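You operate a simulated robot arm through the tools that you are given. There is no shell and no other tool.

Carry out the task below with a simulated robot arm. There is one attempt and no reset: what you move stays moved.

JOB
Drain and lower the grey machine's tank, then move the pallet block from the small chuck to the ledge.
Fine: stop the pump before you drain; the ledge beside the tank; leave the drain open and the other controls alone.

It is judged by the outcome, as a careful person would: the job done as asked, and still so three seconds after it is handed in. It fails if anything else is knocked over, pushed out of place, dropped, spilled or broken.

ROBOT AND FRAMES
A 7-joint arm with a two-finger parallel gripper, fixed in place. Base frame: the origin is at the foot of the arm, x ahead of it, y to its left, z up. Lengths are in cm, angles in degrees, forces in N, time in s.
With the tool pointing down near the work surface it reaches from about 38 to 88 cm from the base axis. Its first joint turns from -143.0 to 143.0 degrees. Payload 3 kg.
The tool frame sits at the grasp point between the pads (the TCP): z along the fingers, y along the line on which they close. The tips reach 3 cm beyond it. Largest opening 9.4 cm; finger width 2.8, thickness 1; the body of the gripper, 5 by 9.6 cm, starts 5.5 cm behind the TCP.
Orientation is that of the tool frame in the base frame, as a unit quaternion [x, y, z, w]. With the fingers straight down and closing along the base's y, the tool's x points along the base's -x, its y along +y and its z along -z.

CONTROLS
- The arm moves only by the tool apply_moves. Its argument "targets" is a list of rows, each a list of 2 entries, a list of its own where there are three numbers: the shift along the base's x, y, z in units of 50 mm (1.0 is 50 mm), then the turn, a rotation vector about the base's x, y, z in units of 6 degrees (1.0 is 6 degrees). In form: [[[dx, dy, dz], [wx, wy, wz]], ...]. A call has 1 to 20 rows; each row shifts and turns the commanded pose from where the row before left it. "claw" is the gripper command, from -1 (shut) to 1 (fully open), values between in proportion, set as the call begins (left out, the last holds). A call with a number of a shift or a turn outside -1 to 1 is refused whole. A row lasts 0.2 s, in which the tool goes at most 5 cm and 8.6 degrees; a call with a longer step from one row to the next is refused whole, and so is a gripper value outside its range. A pose out of reach is approached as far as the arm can. The call stops where the force on the tool passes 50 N (or 10 N more than at its start, if that is more) or the arm is blocked; 0.2 s more then pass. Each finger travels about 7.2 cm/s and halts on what it meets, pressing with about 29 N; the grip force reading is that of the motor and also rises with nothing between the fingers. The clock runs only during rows and for 0.2 s after the last one: add rows that do not move to give the fingers time. It gives the time, the measured TCP pose, the force on the tool (base axes), the opening and the grip force at its end, in the units of the frame above (readings bear some noise), with the torque about the TCP (base axes, N m) and any sound that the robot's microphone picked up, and new pictures: "pictures" is both (left out), scene, wrist or none.
- Cameras (640 x 400 px; columns grow to the right, rows downward): "scene" is fixed at [22.1, -64.92, 167.72]; the picture's right is [0.77, -0.63, 0.00], its down [-0.53, -0.65, -0.55] and it looks along [0.35, 0.43, -0.83] (base axes); focal length 229 px, centre (320, 200). "wrist" rides on the gripper at [7.6, 1.4, -10.2] in the tool frame; the picture's right is [-0.18, 0.98, 0.00], its down [-0.75, -0.14, -0.64] and it looks along [-0.63, -0.12, 0.77] (tool axes); focal length 243 px, centre (320, 200). There is no depth. A picture from a camera that has moved, and an enlarged one, comes with that camera's place and axes in the base frame and with its lens.
- close_up(camera, box): a new picture of the part [left, top, right, bottom] of that camera's present view, enlarged. It takes no simulated time.
- hand_in(): hands the job in; it is judged then, once.

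Nothing tells you positions but the pictures and the camera data. Unless the task says otherwise, let go and move clear before handing in.

The tools are called after "Request:" by a JSON object that holds its "op" and its "data". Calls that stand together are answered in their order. apply_moves: Moves the arm, as the interface text tells. Its arguments: {"type":"object","properties":{"targets":{"type":"array"},"claw":{"type":"number"},"pictures":{"type":"string","enum":["both","scene","wrist","none"]}},"required":["targets"]} The other tools are called the same way: close_up (camera, box) takes an enlarged picture of a part of a camera's view; hand_in () hands the job in.

At the start:

```text
clock: 0.0
eef_pos: [37.1, 25.33, 128.54]
tool_rot: [0.001, 1.0, 0.0, 0.0]
contact_force: [-0.3, 0.4, -0.3]
torque: [0.03, -0.01, 0.0]
gripper_width: 9.39
finger_force: 0.0
```

scene: 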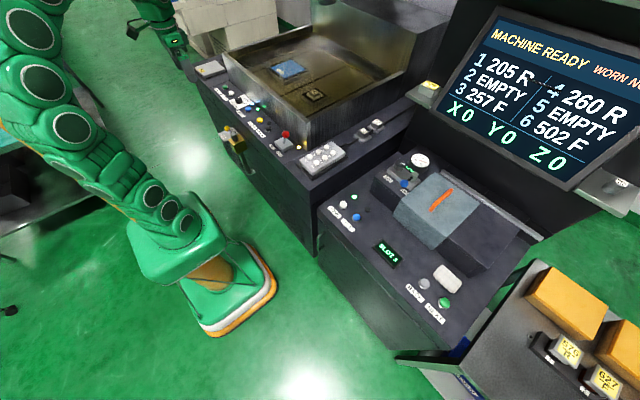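
wrist: 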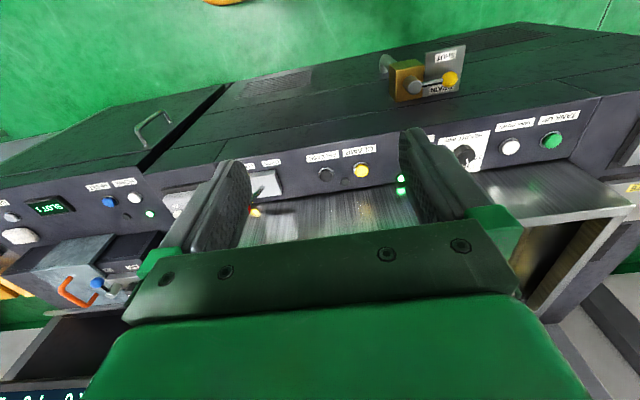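

I see an EDM-like grey machine with a tank (open top, workpieces inside), a control panel on its front edge, a drain valve on the front face, and a second machine to the right with a door/cover. I'll take close-ups before moving anything.

Request:
{"op": "close_up", "data": {"camera": "scene", "box": [190, 50, 350, 150]}}

Request:
{"op": "close_up", "data": {"camera": "scene", "box": [190, 80, 310, 155]}}

Request:
{"op": "close_up", "data": {"camera": "scene", "box": [260, 100, 420, 200]}}

Request:
{"op": "close_up", "data": {"camera": "wrist", "box": [300, 40, 620, 240]}}

Request:
{"op": "close_up", "data": {"camera": "wrist", "box": [0, 140, 320, 340]}}

```text
4.00 times, centred on (270, 100) of scene
camera zoom: at [22.1, -64.92, 167.72], right [0.77, -0.63, 0.0], down [-0.53, -0.65, -0.55], along [0.35, 0.43, -0.83], focal length 916 px, centre (520, 600)
```

zoom: 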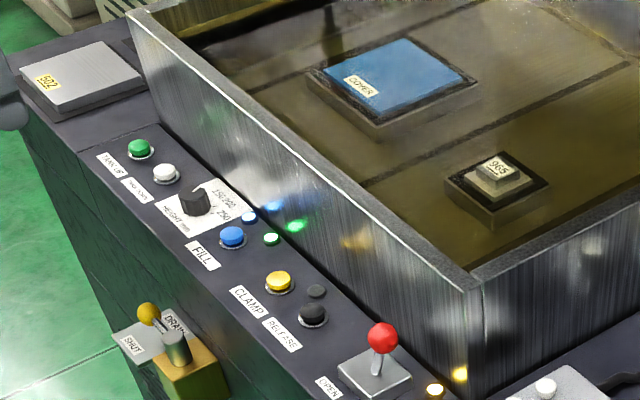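

```text
5.33 times, centred on (250, 118) of scene
camera zoom: at [22.1, -64.92, 167.72], right [0.77, -0.63, 0.0], down [-0.53, -0.65, -0.55], along [0.35, 0.43, -0.83], focal length 1222 px, centre (693, 640)
```

zoom: 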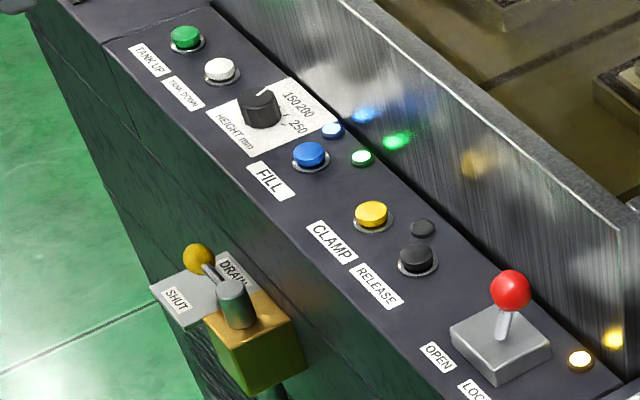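

```text
4.00 times, centred on (340, 150) of scene
camera zoom: at [22.1, -64.92, 167.72], right [0.77, -0.63, 0.0], down [-0.53, -0.65, -0.55], along [0.35, 0.43, -0.83], focal length 916 px, centre (240, 400)
```

zoom: 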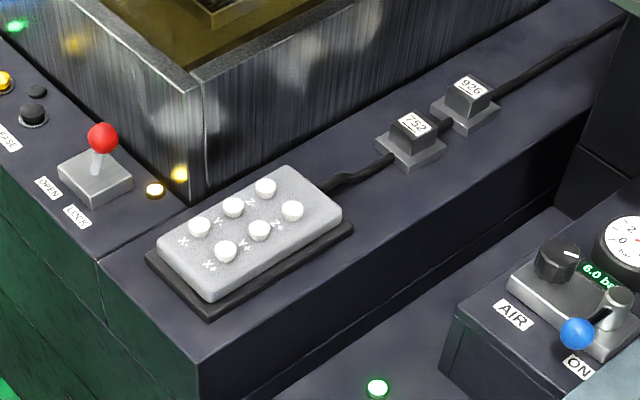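

```text
2.00 times, centred on (460, 140) of wrist
camera zoom: at [29.28, 26.83, 138.73], right [0.18, 0.98, 0.0], down [0.75, -0.14, 0.64], along [0.63, -0.12, -0.77], focal length 485 px, centre (40, 320)
```

zoom: 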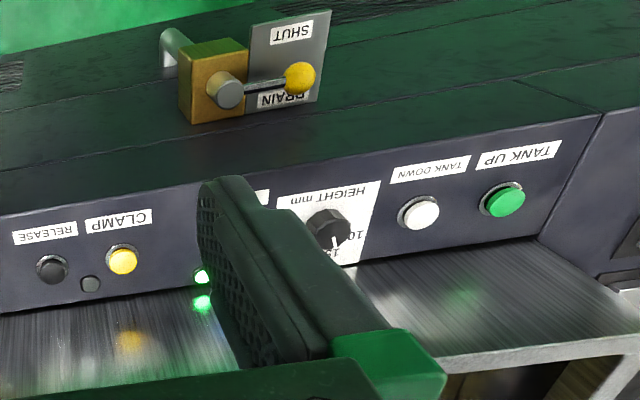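

```text
2.00 times, centred on (160, 240) of wrist
camera zoom: at [29.28, 26.83, 138.73], right [0.18, 0.98, 0.0], down [0.75, -0.14, 0.64], along [0.63, -0.12, -0.77], focal length 485 px, centre (640, 120)
```

zoom: 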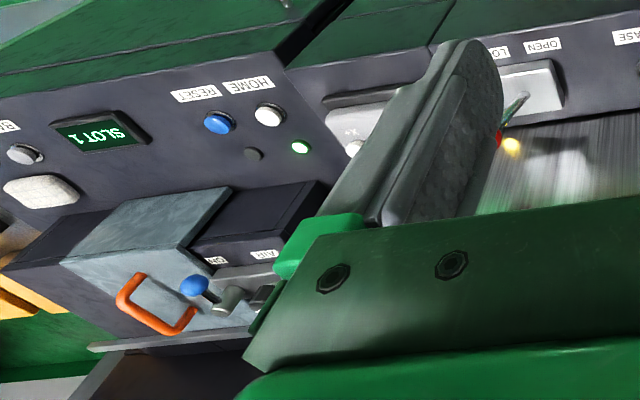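

The panel top is near z≈93 cm, with the labelled buttons, a drain valve on the front face, and chucks inside the tank. I'll read more labels and lamp states up close.

Request:
{"op": "close_up", "data": {"camera": "scene", "box": [215, 120, 265, 151]}}

Request:
{"op": "close_up", "data": {"camera": "scene", "box": [215, 80, 265, 111]}}

Request:
{"op": "close_up", "data": {"camera": "scene", "box": [250, 98, 300, 129]}}

Request:
{"op": "close_up", "data": {"camera": "scene", "box": [265, 120, 315, 151]}}

Request:
{"op": "close_up", "data": {"camera": "scene", "box": [260, 50, 340, 100]}}

Request:
{"op": "close_up", "data": {"camera": "scene", "box": [320, 130, 560, 280]}}

Request:
{"op": "close_up", "data": {"camera": "scene", "box": [160, 0, 320, 100]}}

Request:
{"op": "close_up", "data": {"camera": "scene", "box": [300, 0, 460, 100]}}

```text
12.80 times, centred on (240, 136) of scene
camera zoom: at [22.1, -64.92, 167.72], right [0.77, -0.63, 0.0], down [-0.53, -0.65, -0.55], along [0.35, 0.43, -0.83], focal length 2932 px, centre (1344, 1026)
```

zoom: 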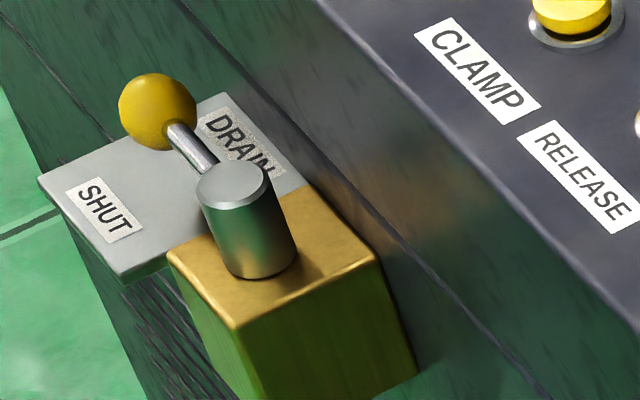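

```text
12.80 times, centred on (240, 96) of scene
camera zoom: at [22.1, -64.92, 167.72], right [0.77, -0.63, 0.0], down [-0.53, -0.65, -0.55], along [0.35, 0.43, -0.83], focal length 2932 px, centre (1344, 1538)
```

zoom: 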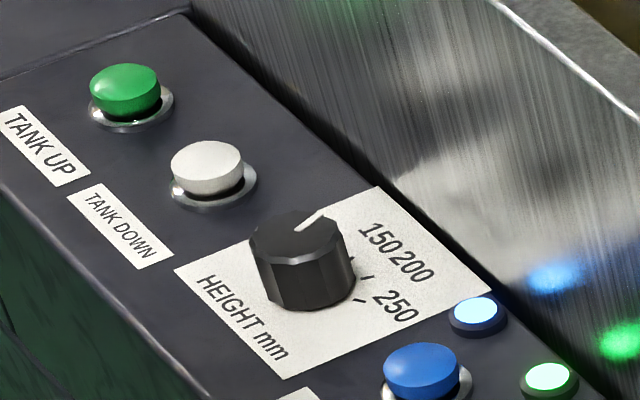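

```text
12.80 times, centred on (275, 114) of scene
camera zoom: at [22.1, -64.92, 167.72], right [0.77, -0.63, 0.0], down [-0.53, -0.65, -0.55], along [0.35, 0.43, -0.83], focal length 2932 px, centre (896, 1307)
```

zoom: 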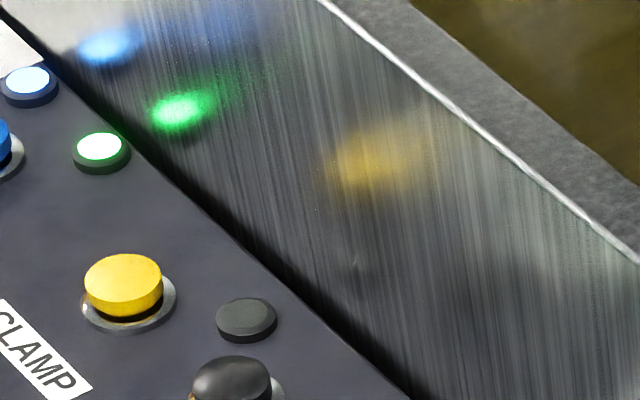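

```text
12.80 times, centred on (290, 136) of scene
camera zoom: at [22.1, -64.92, 167.72], right [0.77, -0.63, 0.0], down [-0.53, -0.65, -0.55], along [0.35, 0.43, -0.83], focal length 2932 px, centre (704, 1026)
```

zoom: 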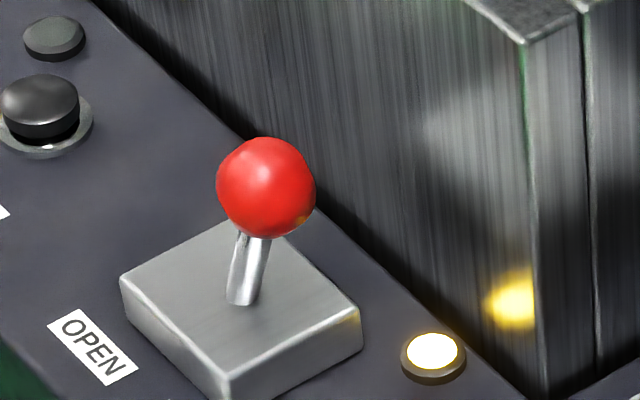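

```text
8.00 times, centred on (300, 75) of scene
camera zoom: at [22.1, -64.92, 167.72], right [0.77, -0.63, 0.0], down [-0.53, -0.65, -0.55], along [0.35, 0.43, -0.83], focal length 1832 px, centre (480, 1200)
```

zoom: 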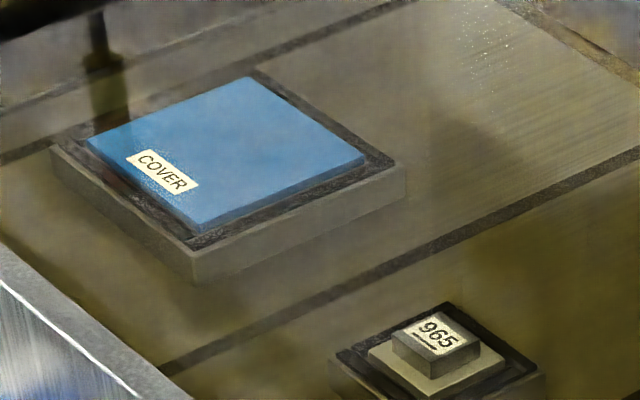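

```text
2.67 times, centred on (440, 205) of scene
camera zoom: at [22.1, -64.92, 167.72], right [0.77, -0.63, 0.0], down [-0.53, -0.65, -0.55], along [0.35, 0.43, -0.83], focal length 611 px, centre (0, 187)
```

zoom: 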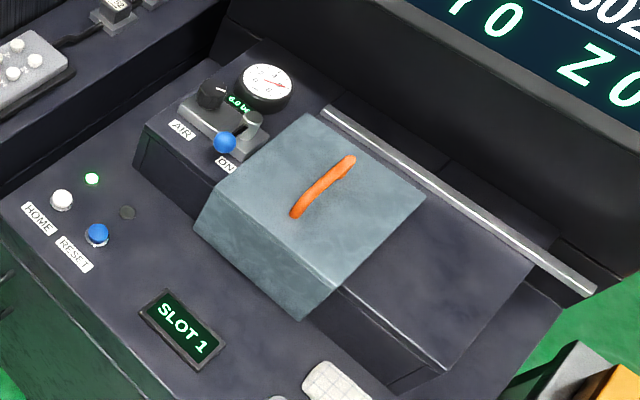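

```text
4.00 times, centred on (240, 50) of scene
camera zoom: at [22.1, -64.92, 167.72], right [0.77, -0.63, 0.0], down [-0.53, -0.65, -0.55], along [0.35, 0.43, -0.83], focal length 916 px, centre (640, 800)
```

zoom: 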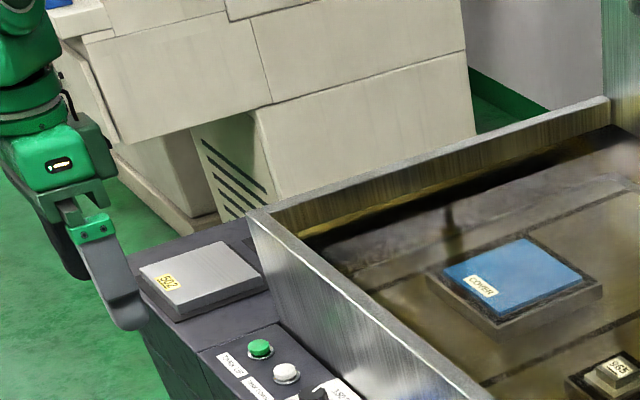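

```text
4.00 times, centred on (380, 50) of scene
camera zoom: at [22.1, -64.92, 167.72], right [0.77, -0.63, 0.0], down [-0.53, -0.65, -0.55], along [0.35, 0.43, -0.83], focal length 916 px, centre (80, 800)
```

zoom: 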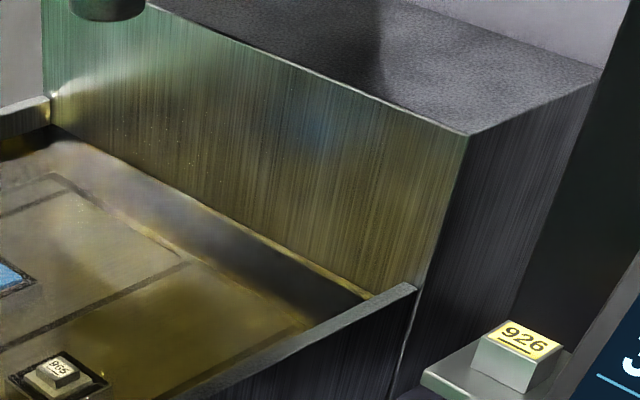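

The tank is full: the FILL lamps are lit, a cover plate sits on the large chuck, and block 965 is on the small chuck. I'll move the wrist camera over to inspect the drain valve and panel, staying well clear.

Request:
{"op": "apply_moves", "data": {"targets": [[[0, 0.66, -0.5], [0, 0, 0]], [[0, 0.66, -0.5], [0, 0, 0]], [[0, 0.66, -0.5], [0, 0, 0]], [[0, 0.66, -0.5], [0, 0, 0]], [[0, 0.66, -0.5], [0, 0, 0]], [[0, 0.66, -0.5], [0, 0, 0]]], "pictures": "both"}}

```text
clock: 1.4
eef_pos: [37.29, 45.24, 113.41]
tool_rot: [-0.001, 1.0, 0.0, 0.0]
contact_force: [0.6, -0.2, -0.1]
torque: [-0.03, -0.05, -0.03]
gripper_width: 9.4
finger_force: 0.0
camera wrist: at [29.55, 46.66, 123.69], right [0.18, 0.98, 0.0], down [0.75, -0.14, 0.64], along [0.63, -0.12, -0.77], focal length 243 px, centre (320, 200)
```

scene: 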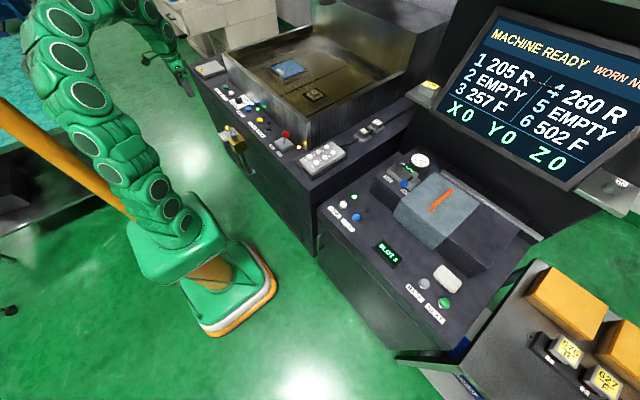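
wrist: 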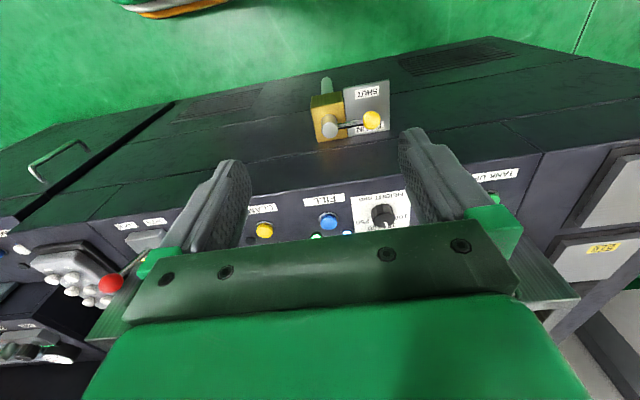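

The valve is now well in view of the wrist camera; I'll take close-ups.

Request:
{"op": "close_up", "data": {"camera": "wrist", "box": [290, 60, 410, 150]}}

Request:
{"op": "close_up", "data": {"camera": "wrist", "box": [230, 160, 430, 260]}}

Request:
{"op": "close_up", "data": {"camera": "wrist", "box": [0, 180, 200, 305]}}

Request:
{"op": "close_up", "data": {"camera": "wrist", "box": [480, 130, 640, 320]}}

```text
4.44 times, centred on (350, 105) of wrist
camera zoom: at [29.55, 46.66, 123.69], right [0.18, 0.98, 0.0], down [0.75, -0.14, 0.64], along [0.63, -0.12, -0.77], focal length 1078 px, centre (187, 622)
```

zoom: 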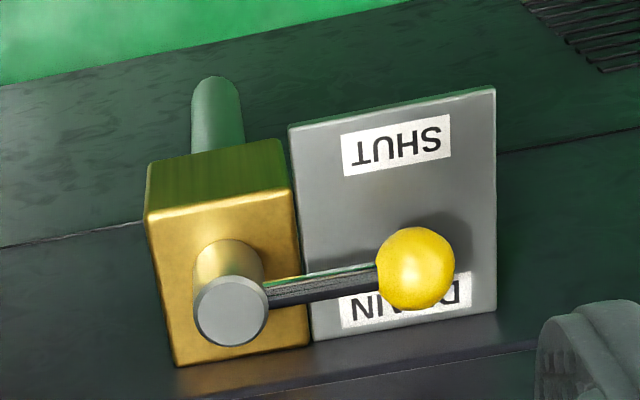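

```text
3.20 times, centred on (330, 210) of wrist
camera zoom: at [29.55, 46.66, 123.69], right [0.18, 0.98, 0.0], down [0.75, -0.14, 0.64], along [0.63, -0.12, -0.77], focal length 776 px, centre (288, 168)
```

zoom: 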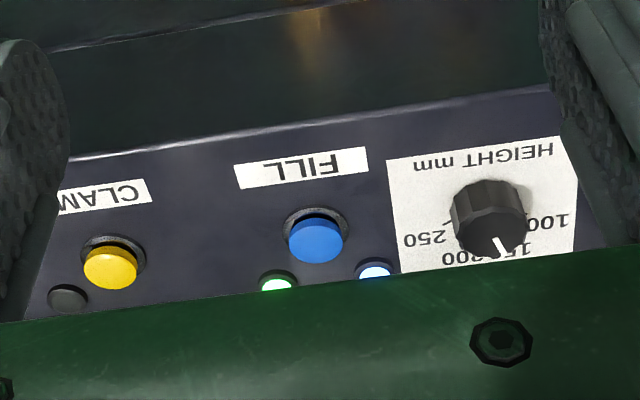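

```text
3.20 times, centred on (100, 242) of wrist
camera zoom: at [29.55, 46.66, 123.69], right [0.18, 0.98, 0.0], down [0.75, -0.14, 0.64], along [0.63, -0.12, -0.77], focal length 776 px, centre (1024, 64)
```

zoom: 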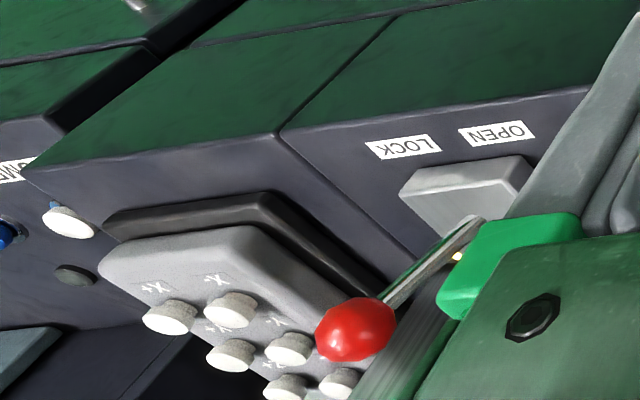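

```text
2.11 times, centred on (560, 225) of wrist
camera zoom: at [29.55, 46.66, 123.69], right [0.18, 0.98, 0.0], down [0.75, -0.14, 0.64], along [0.63, -0.12, -0.77], focal length 511 px, centre (-185, 147)
```

zoom: 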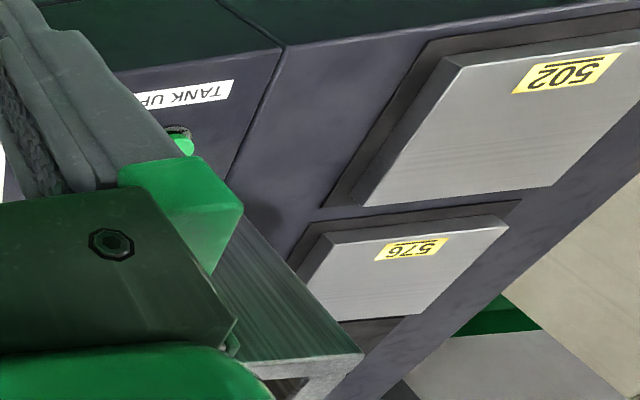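

The drain plate reads DRAIN over SHUT with the lever lying over it, so the drain is shut now and opens by swinging the lever out towards the robot. The red lever leans to LOCK with its lamp lit. Next I'll look into the tank from above.

Request:
{"op": "apply_moves", "data": {"targets": [[[0.2, -0.4, 0.8], [0, 0, 0]], [[0.2, -0.4, 0.8], [0, 0, 0]], [[0.2, -0.4, 0.8], [0, 0, 0]], [[0.2, -0.4, 0.8], [0, 0, 0]], [[0.2, -0.4, 0.8], [0, 0, 0]], [[0.7, -0.4, 0], [0, 0, 0]], [[0.7, -0.4, 0], [0, 0, 0]], [[0.7, -0.4, 0], [0, 0, 0]], [[0.7, -0.4, 0], [0, 0, 0]], [[0.7, -0.4, 0], [0, 0, 0]]], "pictures": "both"}}

```text
clock: 3.6
eef_pos: [54.39, 28.28, 131.88]
tool_rot: [0.0, 1.0, 0.001, 0.0]
contact_force: [-0.2, 0.3, 1.4]
torque: [0.03, 0.03, -0.03]
gripper_width: 9.39
finger_force: 0.0
out of reach, approached as far as the arm can: row 7, 8, 9, 10
camera wrist: at [46.57, 29.69, 142.02], right [0.18, 0.98, 0.0], down [0.75, -0.14, 0.64], along [0.63, -0.12, -0.77], focal length 243 px, centre (320, 200)
```

scene: 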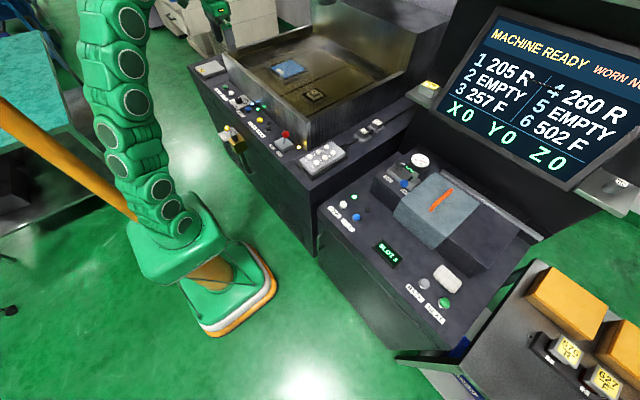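
wrist: 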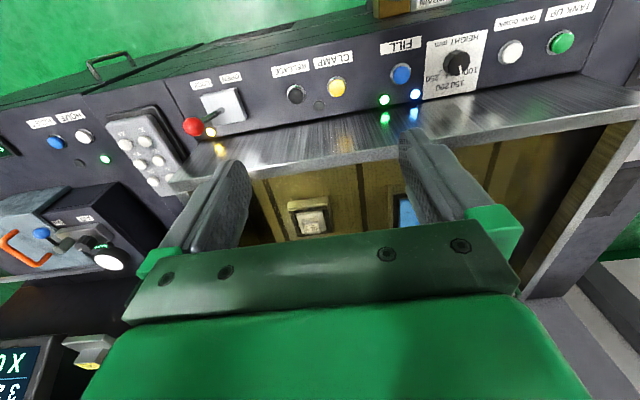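

Reach at this height is limited, but the small chuck is visible through the wrist camera. I'll zoom in for details.

Request:
{"op": "close_up", "data": {"camera": "wrist", "box": [250, 150, 450, 275]}}

Request:
{"op": "close_up", "data": {"camera": "wrist", "box": [180, 30, 420, 180]}}

Request:
{"op": "close_up", "data": {"camera": "wrist", "box": [0, 60, 240, 380]}}

Request:
{"op": "close_up", "data": {"camera": "wrist", "box": [360, 0, 600, 150]}}

```text
3.20 times, centred on (350, 212) of wrist
camera zoom: at [46.57, 29.69, 142.02], right [0.18, 0.98, 0.0], down [0.75, -0.14, 0.64], along [0.63, -0.12, -0.77], focal length 776 px, centre (224, 160)
```

zoom: 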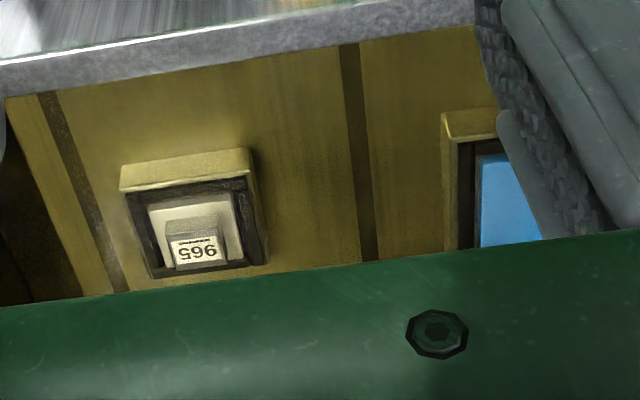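

```text
2.67 times, centred on (300, 105) of wrist
camera zoom: at [46.57, 29.69, 142.02], right [0.18, 0.98, 0.0], down [0.75, -0.14, 0.64], along [0.63, -0.12, -0.77], focal length 647 px, centre (373, 453)
```

zoom: 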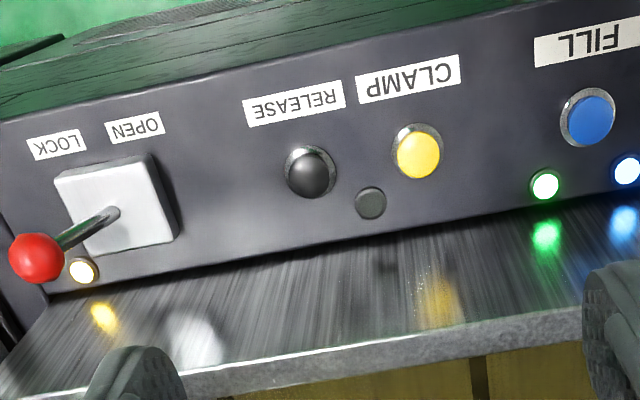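

```text
1.25 times, centred on (120, 220) of wrist
camera zoom: at [46.57, 29.69, 142.02], right [0.18, 0.98, 0.0], down [0.75, -0.14, 0.64], along [0.63, -0.12, -0.77], focal length 303 px, centre (570, 175)
```

zoom: 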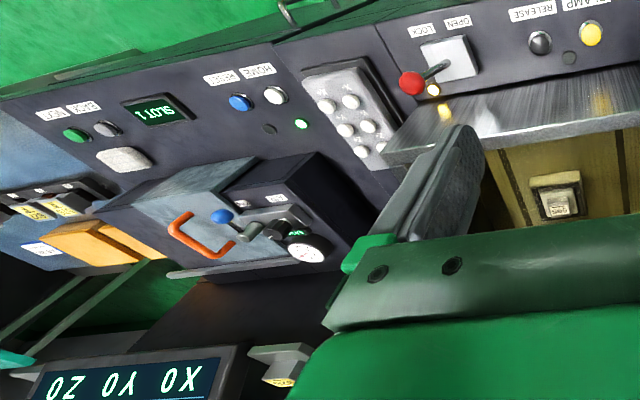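

```text
2.67 times, centred on (480, 75) of wrist
camera zoom: at [46.57, 29.69, 142.02], right [0.18, 0.98, 0.0], down [0.75, -0.14, 0.64], along [0.63, -0.12, -0.77], focal length 647 px, centre (-107, 533)
```

zoom: 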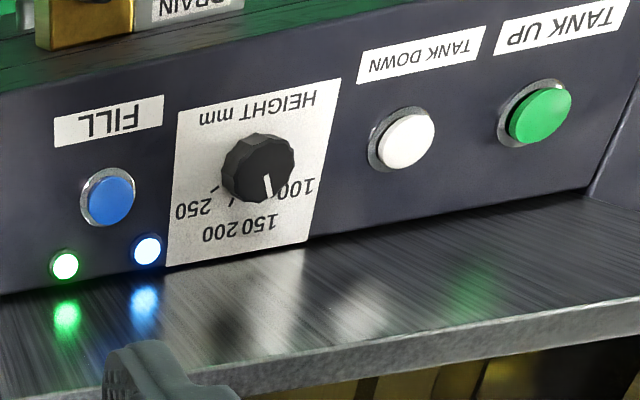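

The lever is in LOCK with its lamp lit, and FILL has blue and green lamps lit, so the pump is running. I'll close the fingers into a poker and come down above the FILL button (about x 60, y 42, z 93).

Request:
{"op": "apply_moves", "data": {"targets": [[[0, 0.4, -0.8], [0, 0, 0]], [[0, 0.4, -0.8], [0, 0, 0]], [[0, 0.4, -0.8], [0, 0, 0]], [[0, 0.4, -0.8], [0, 0, 0]], [[0, 0.4, -0.8], [0, 0, 0]]], "claw": -1, "pictures": "wrist"}}

```text
clock: 4.8
eef_pos: [54.39, 38.2, 111.76]
tool_rot: [0.0, 1.0, 0.001, 0.0]
contact_force: [-0.5, -0.2, 0.3]
torque: [0.01, -0.04, -0.02]
gripper_width: 0.0
finger_force: 29.1
camera wrist: at [46.5, 39.53, 122.04], right [0.18, 0.98, 0.0], down [0.75, -0.14, 0.64], along [0.63, -0.12, -0.77], focal length 243 px, centre (320, 200)
```

wrist: 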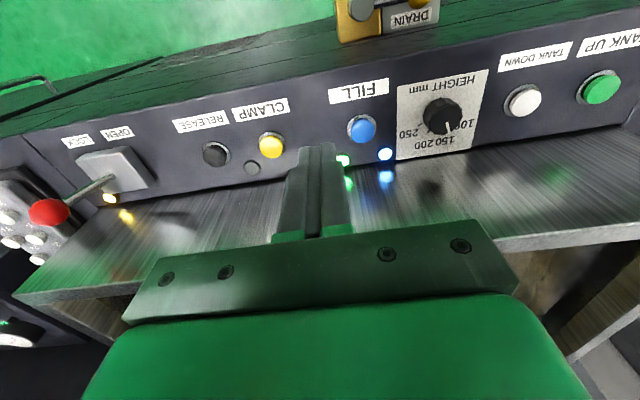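

FILL checks out at about (59.8, 42.2, 93.3). I'll hover just above it and check alignment.

Request:
{"op": "apply_moves", "data": {"targets": [[[0.54, 0.4, -0.4], [0, 0, 0]], [[0.54, 0.4, -0.4], [0, 0, 0]], [[0, 0, -0.6], [0, 0, 0]], [[0, 0, -0.6], [0, 0, 0]], [[0, 0, -0.6], [0, 0, 0]]], "pictures": "both"}}

Request:
{"op": "close_up", "data": {"camera": "scene", "box": [220, 80, 290, 124]}}

Request:
{"op": "close_up", "data": {"camera": "wrist", "box": [240, 80, 400, 180]}}

```text
clock: 6.0
eef_pos: [59.82, 42.13, 99.05]
tool_rot: [0.0, 1.0, 0.0, 0.0]
contact_force: [-0.6, 0.0, -0.1]
torque: [0.01, 0.06, -0.05]
gripper_width: 0.0
finger_force: 29.3
camera wrist: at [52.03, 43.61, 109.19], right [0.18, 0.98, 0.0], down [0.75, -0.14, 0.64], along [0.63, -0.12, -0.77], focal length 243 px, centre (320, 200)
```

scene: 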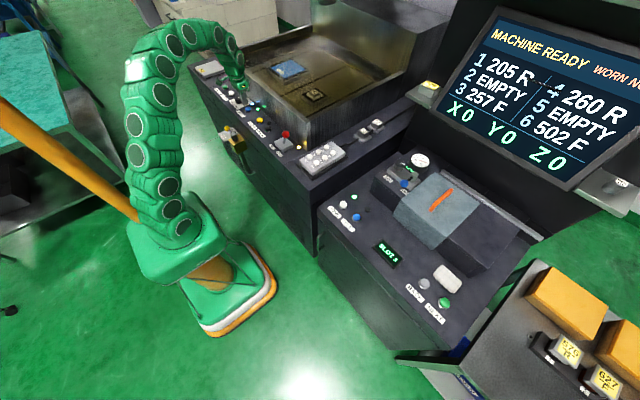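
wrist: 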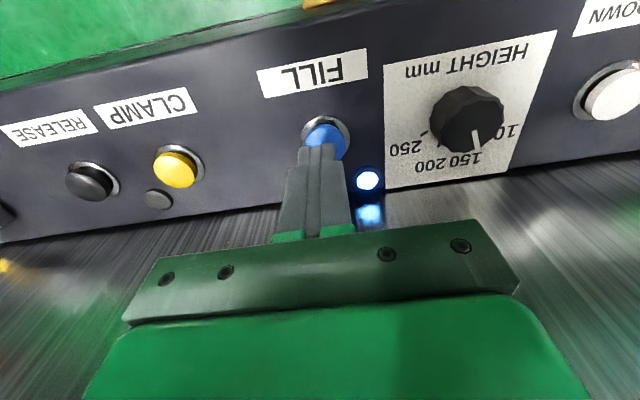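

```text
9.09 times, centred on (255, 102) of scene
camera zoom: at [22.1, -64.92, 167.72], right [0.77, -0.63, 0.0], down [-0.53, -0.65, -0.55], along [0.35, 0.43, -0.83], focal length 2082 px, centre (911, 1091)
```

zoom: 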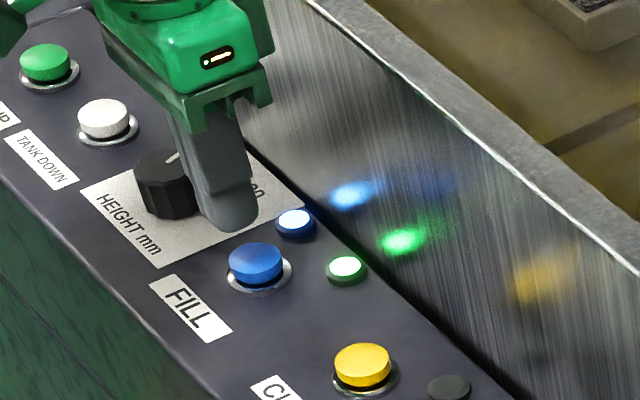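

```text
4.00 times, centred on (320, 130) of wrist
camera zoom: at [52.03, 43.61, 109.19], right [0.18, 0.98, 0.0], down [0.75, -0.14, 0.64], along [0.63, -0.12, -0.77], focal length 970 px, centre (320, 480)
```

zoom: 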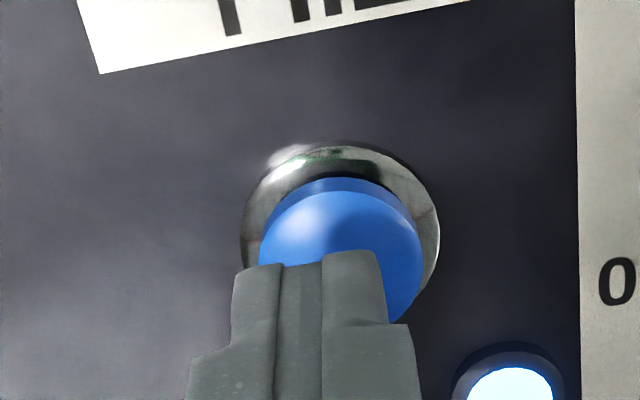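

The tip is within a few mm of the FILL button centre. I'll nudge slightly and press down slowly.

Request:
{"op": "apply_moves", "data": {"targets": [[[0.02, 0.06, -0.1], [0, 0, 0]], [[0, 0, -0.1], [0, 0, 0]], [[0, 0, -0.1], [0, 0, 0]], [[0, 0, -0.1], [0, 0, 0]], [[0, 0, -0.1], [0, 0, 0]], [[0, 0, -0.06], [0, 0, 0]], [[0, 0, -0.06], [0, 0, 0]]], "pictures": "wrist"}}

Request:
{"op": "close_up", "data": {"camera": "scene", "box": [220, 80, 290, 124]}}

```text
clock: 7.6
eef_pos: [60.09, 42.41, 95.88]
tool_rot: [0.0, 1.0, 0.001, 0.0]
contact_force: [1.0, 0.2, 3.9]
torque: [0.01, -0.02, 0.06]
gripper_width: 0.0
finger_force: 28.6
heard: click
camera wrist: at [52.23, 43.8, 106.14], right [0.18, 0.98, 0.0], down [0.75, -0.14, 0.64], along [0.63, -0.12, -0.77], focal length 243 px, centre (320, 200)
```

wrist: 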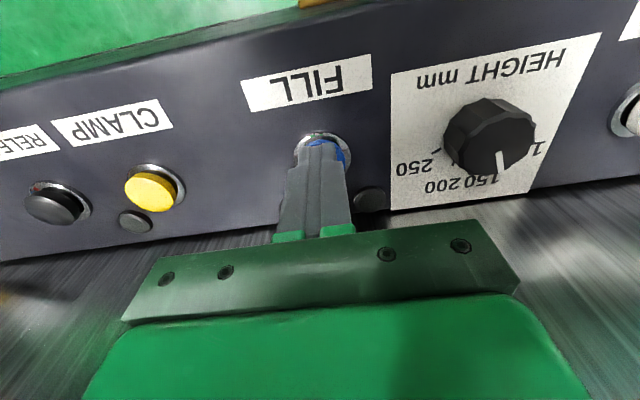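

```text
9.09 times, centred on (255, 102) of scene
camera zoom: at [22.1, -64.92, 167.72], right [0.77, -0.63, 0.0], down [-0.53, -0.65, -0.55], along [0.35, 0.43, -0.83], focal length 2082 px, centre (911, 1091)
```

zoom: 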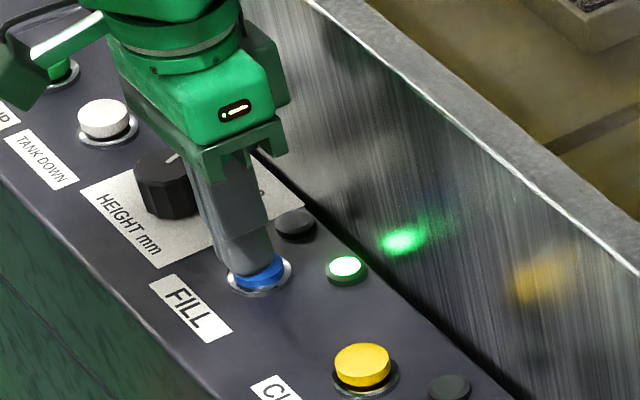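

Click heard and the blue pump lamp is out, so the pump is stopped. Next I'll lift clear, back off in front of the machine and look at the drain lever up close with the tool tilted slightly forward.

Request:
{"op": "apply_moves", "data": {"targets": [[[0, 0, 0.5], [0, 0, 0]], [[0, 0, 0.9], [0, 0, 0]], [[-0.8, 0.2, 0.3], [0, 0, 0]], [[-0.8, 0.2, 0], [0, -0.8, 0]], [[-0.8, 0.3, 0], [0, -0.8, 0]], [[-0.8, 0.3, 0], [0, -0.8, 0]], [[-0.6, 0.3, -0.5], [0, -0.9, 0]]], "pictures": "both"}}

Request:
{"op": "close_up", "data": {"camera": "scene", "box": [200, 80, 330, 160]}}

```text
clock: 9.2
eef_pos: [40.91, 48.87, 101.77]
tool_rot: [0.001, 0.985, 0.001, 0.173]
contact_force: [1.1, -0.5, -0.1]
torque: [-0.01, -0.01, -0.03]
gripper_width: 0.0
finger_force: 28.3
camera wrist: at [30.13, 50.2, 108.7], right [0.17, 0.98, 0.07], down [0.49, -0.14, 0.86], along [0.85, -0.12, -0.51], focal length 243 px, centre (320, 200)
```

scene: 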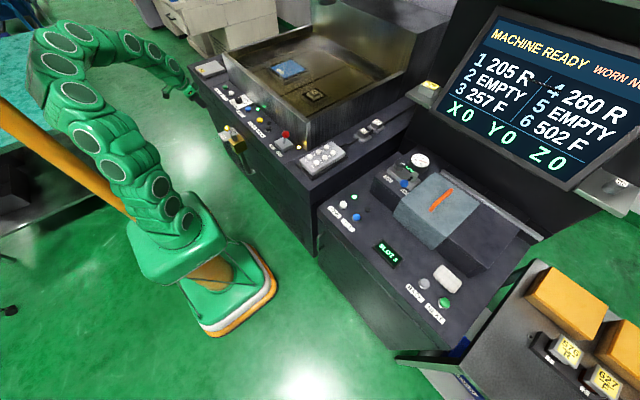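
wrist: 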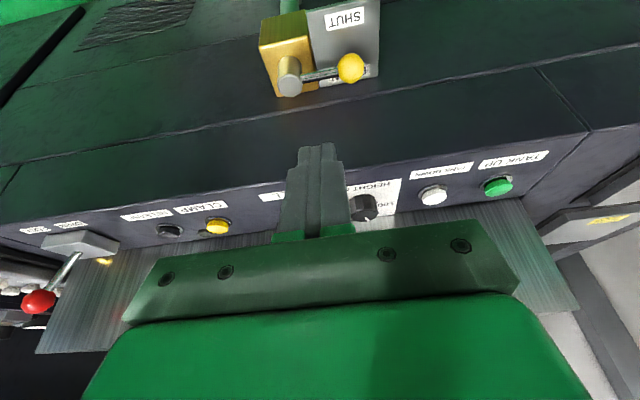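

```text
4.92 times, centred on (265, 120) of scene
camera zoom: at [22.1, -64.92, 167.72], right [0.77, -0.63, 0.0], down [-0.53, -0.65, -0.55], along [0.35, 0.43, -0.83], focal length 1128 px, centre (591, 594)
```

zoom: 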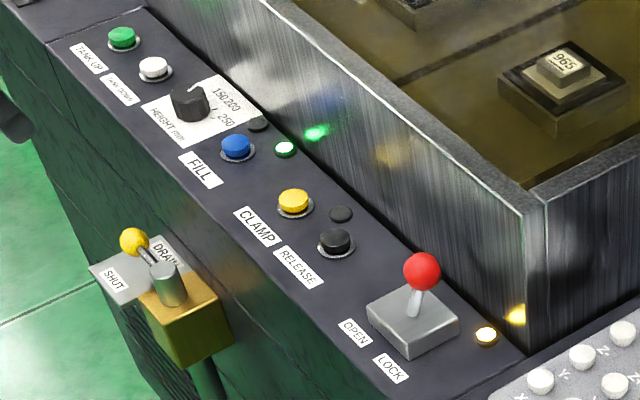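

Pump lamp stays off. Now a close-up of the valve from this new position.

Request:
{"op": "close_up", "data": {"camera": "wrist", "box": [240, 0, 400, 100]}}

```text
4.00 times, centred on (320, 50) of wrist
camera zoom: at [30.13, 50.2, 108.7], right [0.17, 0.98, 0.07], down [0.49, -0.14, 0.86], along [0.85, -0.12, -0.51], focal length 970 px, centre (320, 800)
```

zoom: 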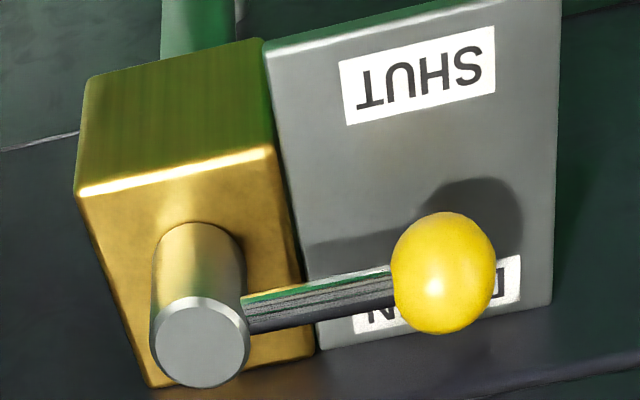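

The drain lever's post is near (48.4, 45, 81) and its ball near (48.3, 52.6, 80.4), only ~3–4 cm in front of the machine face. I'll yaw the tool so the fingers straddle the rod front and back, keeping the forward tilt so the gripper body clears the panel.

Request:
{"op": "apply_moves", "data": {"targets": [[[0, 0, 0], [0.342, 0, -0.94]], [[0, 0, 0], [0.342, 0, -0.94]], [[0, 0, 0], [0.342, 0, -0.94]], [[0, 0, 0], [0.342, 0, -0.94]], [[0, 0, 0], [0.342, 0, -0.94]], [[0, 0, 0], [0.342, 0, -0.94]], [[0, 0, 0], [0.342, 0, -0.94]], [[0, 0, 0], [0.342, 0, -0.94]], [[0, 0, 0], [0.342, 0, -0.94]], [[0, 0, 0], [0.342, 0, -0.94]], [[0, 0, 0], [0.342, 0, -0.94]], [[0, 0, 0], [0.342, 0, -0.94]], [[0, 0, 0], [0.342, 0, -0.94]], [[0, 0, 0], [0.342, 0, -0.94]], [[0, 0, 0], [0.342, 0, -0.94]]], "claw": -0.4, "pictures": "both"}}

```text
clock: 12.4
eef_pos: [40.92, 49.08, 102.01]
tool_rot: [0.696, 0.696, 0.124, 0.122]
contact_force: [0.0, -0.2, -0.8]
torque: [-0.02, 0.0, 0.05]
gripper_width: 2.81
finger_force: 0.0
camera wrist: at [38.66, 56.52, 112.16], right [0.92, -0.19, 0.34], down [-0.35, -0.75, 0.55], along [0.15, -0.63, -0.76], focal length 243 px, centre (320, 200)
```

scene: 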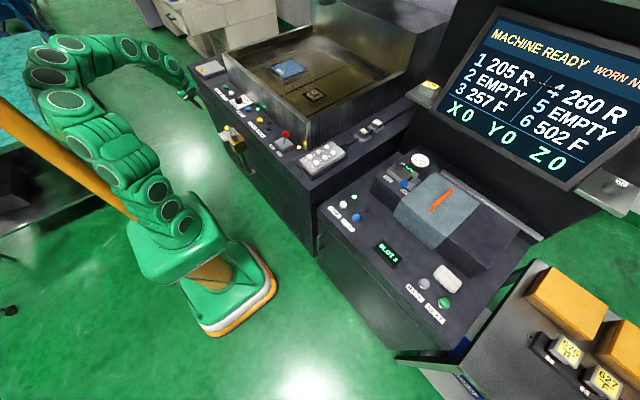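
wrist: 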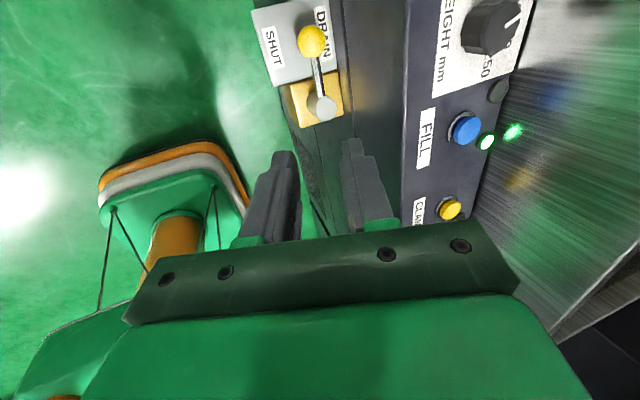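

The straddling orientation is reached and the lever is clearly visible. I'll zoom to localise the rod precisely.

Request:
{"op": "close_up", "data": {"camera": "wrist", "box": [240, 0, 400, 100]}}

Request:
{"op": "close_up", "data": {"camera": "wrist", "box": [240, 80, 400, 180]}}

```text
4.00 times, centred on (320, 50) of wrist
camera zoom: at [38.66, 56.52, 112.16], right [0.92, -0.19, 0.34], down [-0.35, -0.75, 0.55], along [0.15, -0.63, -0.76], focal length 970 px, centre (320, 800)
```

zoom: 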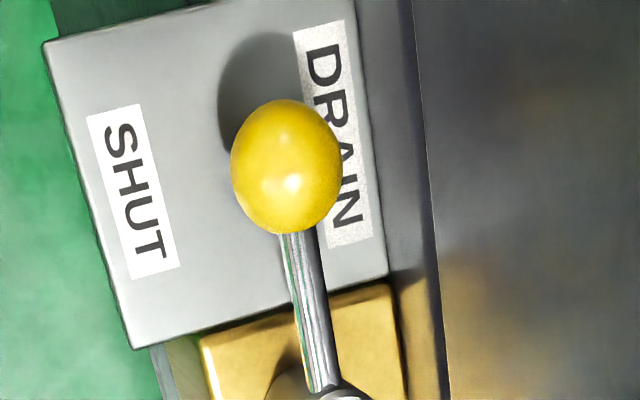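

```text
4.00 times, centred on (320, 130) of wrist
camera zoom: at [38.66, 56.52, 112.16], right [0.92, -0.19, 0.34], down [-0.35, -0.75, 0.55], along [0.15, -0.63, -0.76], focal length 970 px, centre (320, 480)
```

zoom: 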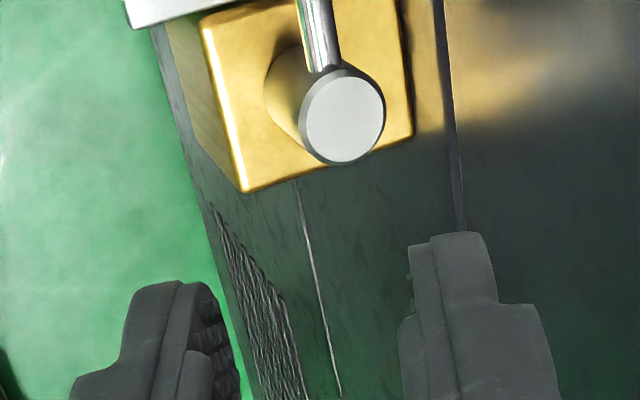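

The rod sits at about (48.5, 48.7, 80.2), with the machine face at x≈52.5. I'll descend to a hover above it.

Request:
{"op": "apply_moves", "data": {"targets": [[[0.35, -0.02, -0.6], [0, 0, 0]], [[0.35, -0.02, -0.6], [0, 0, 0]], [[0.35, -0.02, -0.6], [0, 0, 0]], [[0.35, -0.02, -0.6], [0, 0, 0]], [[0, 0, -0.4], [0, 0, 0]]], "pictures": "wrist"}}

Request:
{"op": "close_up", "data": {"camera": "scene", "box": [200, 100, 290, 160]}}

Request:
{"op": "close_up", "data": {"camera": "wrist", "box": [220, 80, 420, 205]}}

```text
clock: 13.6
eef_pos: [48.21, 48.5, 87.96]
tool_rot: [0.697, 0.696, 0.123, 0.122]
contact_force: [-0.1, 0.5, -0.5]
torque: [0.01, 0.0, 0.0]
gripper_width: 2.82
finger_force: 0.0
camera wrist: at [45.82, 56.0, 97.9], right [0.92, -0.18, 0.34], down [-0.35, -0.76, 0.55], along [0.15, -0.63, -0.76], focal length 243 px, centre (320, 200)
```

wrist: 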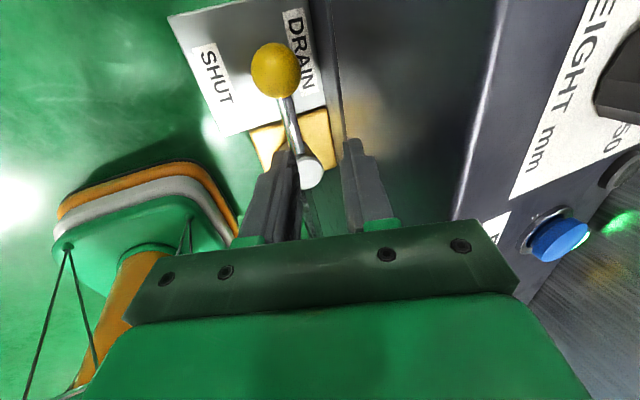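

```text
6.67 times, centred on (245, 130) of scene
camera zoom: at [22.1, -64.92, 167.72], right [0.77, -0.63, 0.0], down [-0.53, -0.65, -0.55], along [0.35, 0.43, -0.83], focal length 1527 px, centre (820, 667)
```

zoom: 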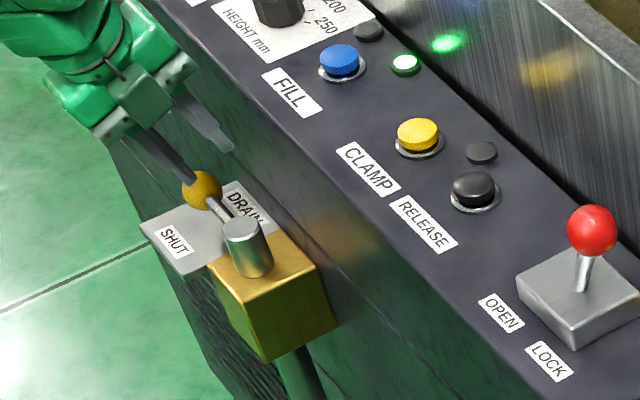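

```text
3.20 times, centred on (320, 142) of wrist
camera zoom: at [45.82, 56.0, 97.9], right [0.92, -0.18, 0.34], down [-0.35, -0.76, 0.55], along [0.15, -0.63, -0.76], focal length 776 px, centre (320, 384)
```

zoom: 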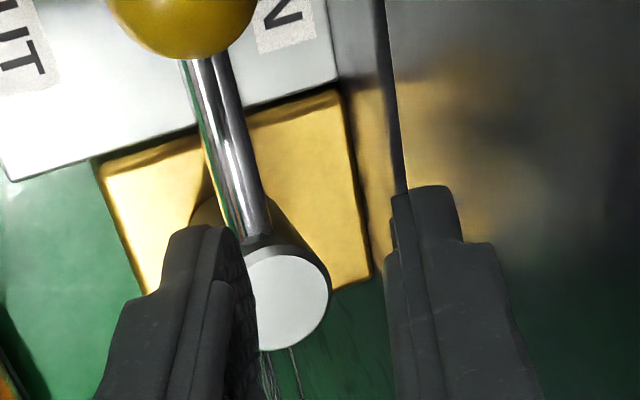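

Alignment is good: the rod is between the fingers in x. I'll descend straight down about 6 cm to straddle it.

Request:
{"op": "apply_moves", "data": {"targets": [[[0, 0.02, -0.2], [0, 0, 0]], [[0, 0.02, -0.2], [0, 0, 0]], [[0, 0.02, -0.2], [0, 0, 0]], [[0, 0, -0.2], [0, 0, 0]], [[0, 0, -0.2], [0, 0, 0]], [[0, 0, -0.2], [0, 0, 0]]], "pictures": "wrist"}}

Request:
{"op": "close_up", "data": {"camera": "scene", "box": [210, 110, 270, 150]}}

Request:
{"op": "close_up", "data": {"camera": "wrist", "box": [220, 80, 420, 205]}}

```text
clock: 15.0
eef_pos: [47.92, 48.98, 81.9]
tool_rot: [0.697, 0.696, 0.124, 0.122]
contact_force: [-1.0, 0.0, 0.5]
torque: [0.02, 0.03, 0.0]
gripper_width: 2.8
finger_force: 0.1
camera wrist: at [45.61, 56.5, 92.01], right [0.92, -0.19, 0.33], down [-0.35, -0.75, 0.55], along [0.15, -0.63, -0.76], focal length 243 px, centre (320, 200)
```

wrist: 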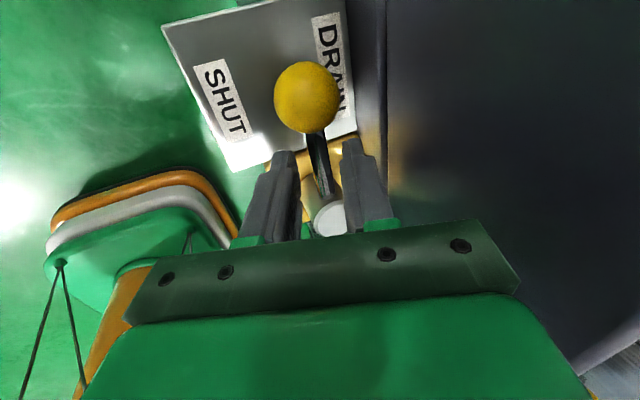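

```text
10.00 times, centred on (240, 130) of scene
camera zoom: at [22.1, -64.92, 167.72], right [0.77, -0.63, 0.0], down [-0.53, -0.65, -0.55], along [0.35, 0.43, -0.83], focal length 2291 px, centre (1120, 900)
```

zoom: 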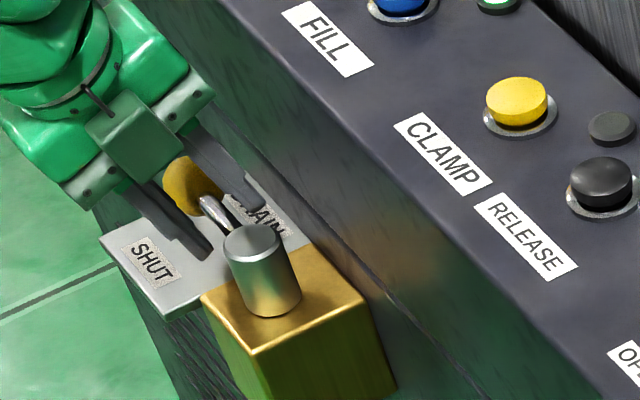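

```text
3.20 times, centred on (320, 142) of wrist
camera zoom: at [45.61, 56.5, 92.01], right [0.92, -0.19, 0.33], down [-0.35, -0.75, 0.55], along [0.15, -0.63, -0.76], focal length 776 px, centre (320, 384)
```

zoom: 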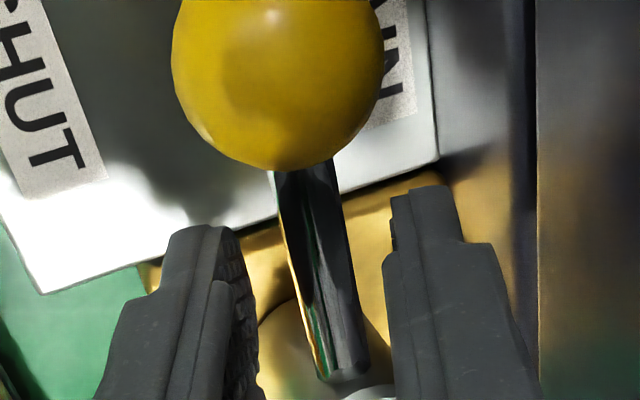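

The rod is centred between the fingers. I'll narrow the gap to a loose cage and swing the lever about its post, half-way first.

Request:
{"op": "apply_moves", "data": {"targets": [[[0, 0, 0], [0, 0, 0]], [[0, 0, 0], [0, 0, 0]], [[-0.078, -0.0226, 0], [0, 0, 1]], [[-0.0754, -0.0306, 0], [0, 0, 1]], [[-0.0716, -0.0382, 0], [0, 0, 1]], [[-0.0672, -0.0456, 0], [0, 0, 1]], [[-0.0622, -0.0524, 0], [0, 0, 1]], [[-0.0564, -0.0584, 0], [0, 0, 1]], [[-0.0498, -0.0642, 0], [0, 0, 1]]], "claw": -0.745, "pictures": "both"}}

Request:
{"op": "close_up", "data": {"camera": "scene", "box": [210, 110, 270, 150]}}

```text
clock: 17.0
eef_pos: [45.69, 47.39, 82.05]
tool_rot: [0.4, 0.9, 0.159, 0.068]
contact_force: [2.3, 1.4, 3.1]
torque: [0.15, -0.04, -0.08]
gripper_width: 1.45
finger_force: 1.8
camera wrist: at [38.75, 51.49, 92.09], right [0.81, 0.48, 0.34], down [0.25, -0.8, 0.55], along [0.53, -0.36, -0.76], focal length 243 px, centre (320, 200)
```

scene: 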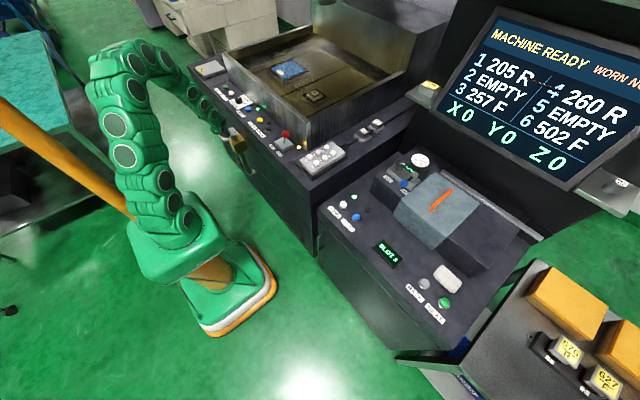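
wrist: 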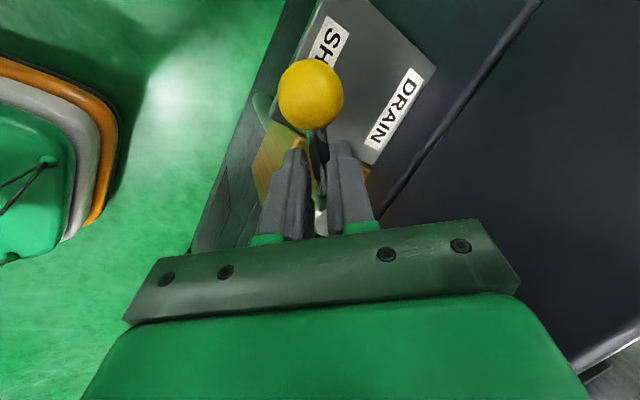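

```text
10.00 times, centred on (240, 130) of scene
camera zoom: at [22.1, -64.92, 167.72], right [0.77, -0.63, 0.0], down [-0.53, -0.65, -0.55], along [0.35, 0.43, -0.83], focal length 2291 px, centre (1120, 900)
```

zoom: 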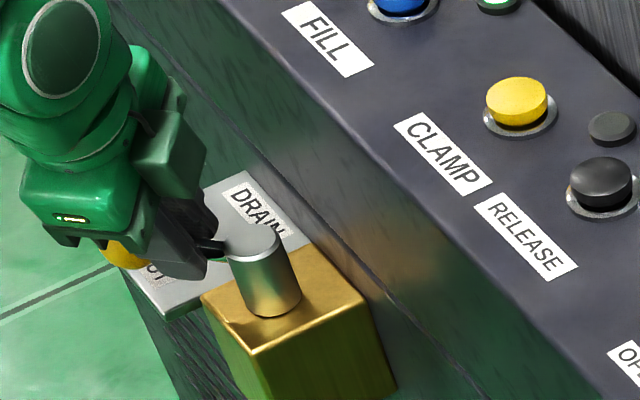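

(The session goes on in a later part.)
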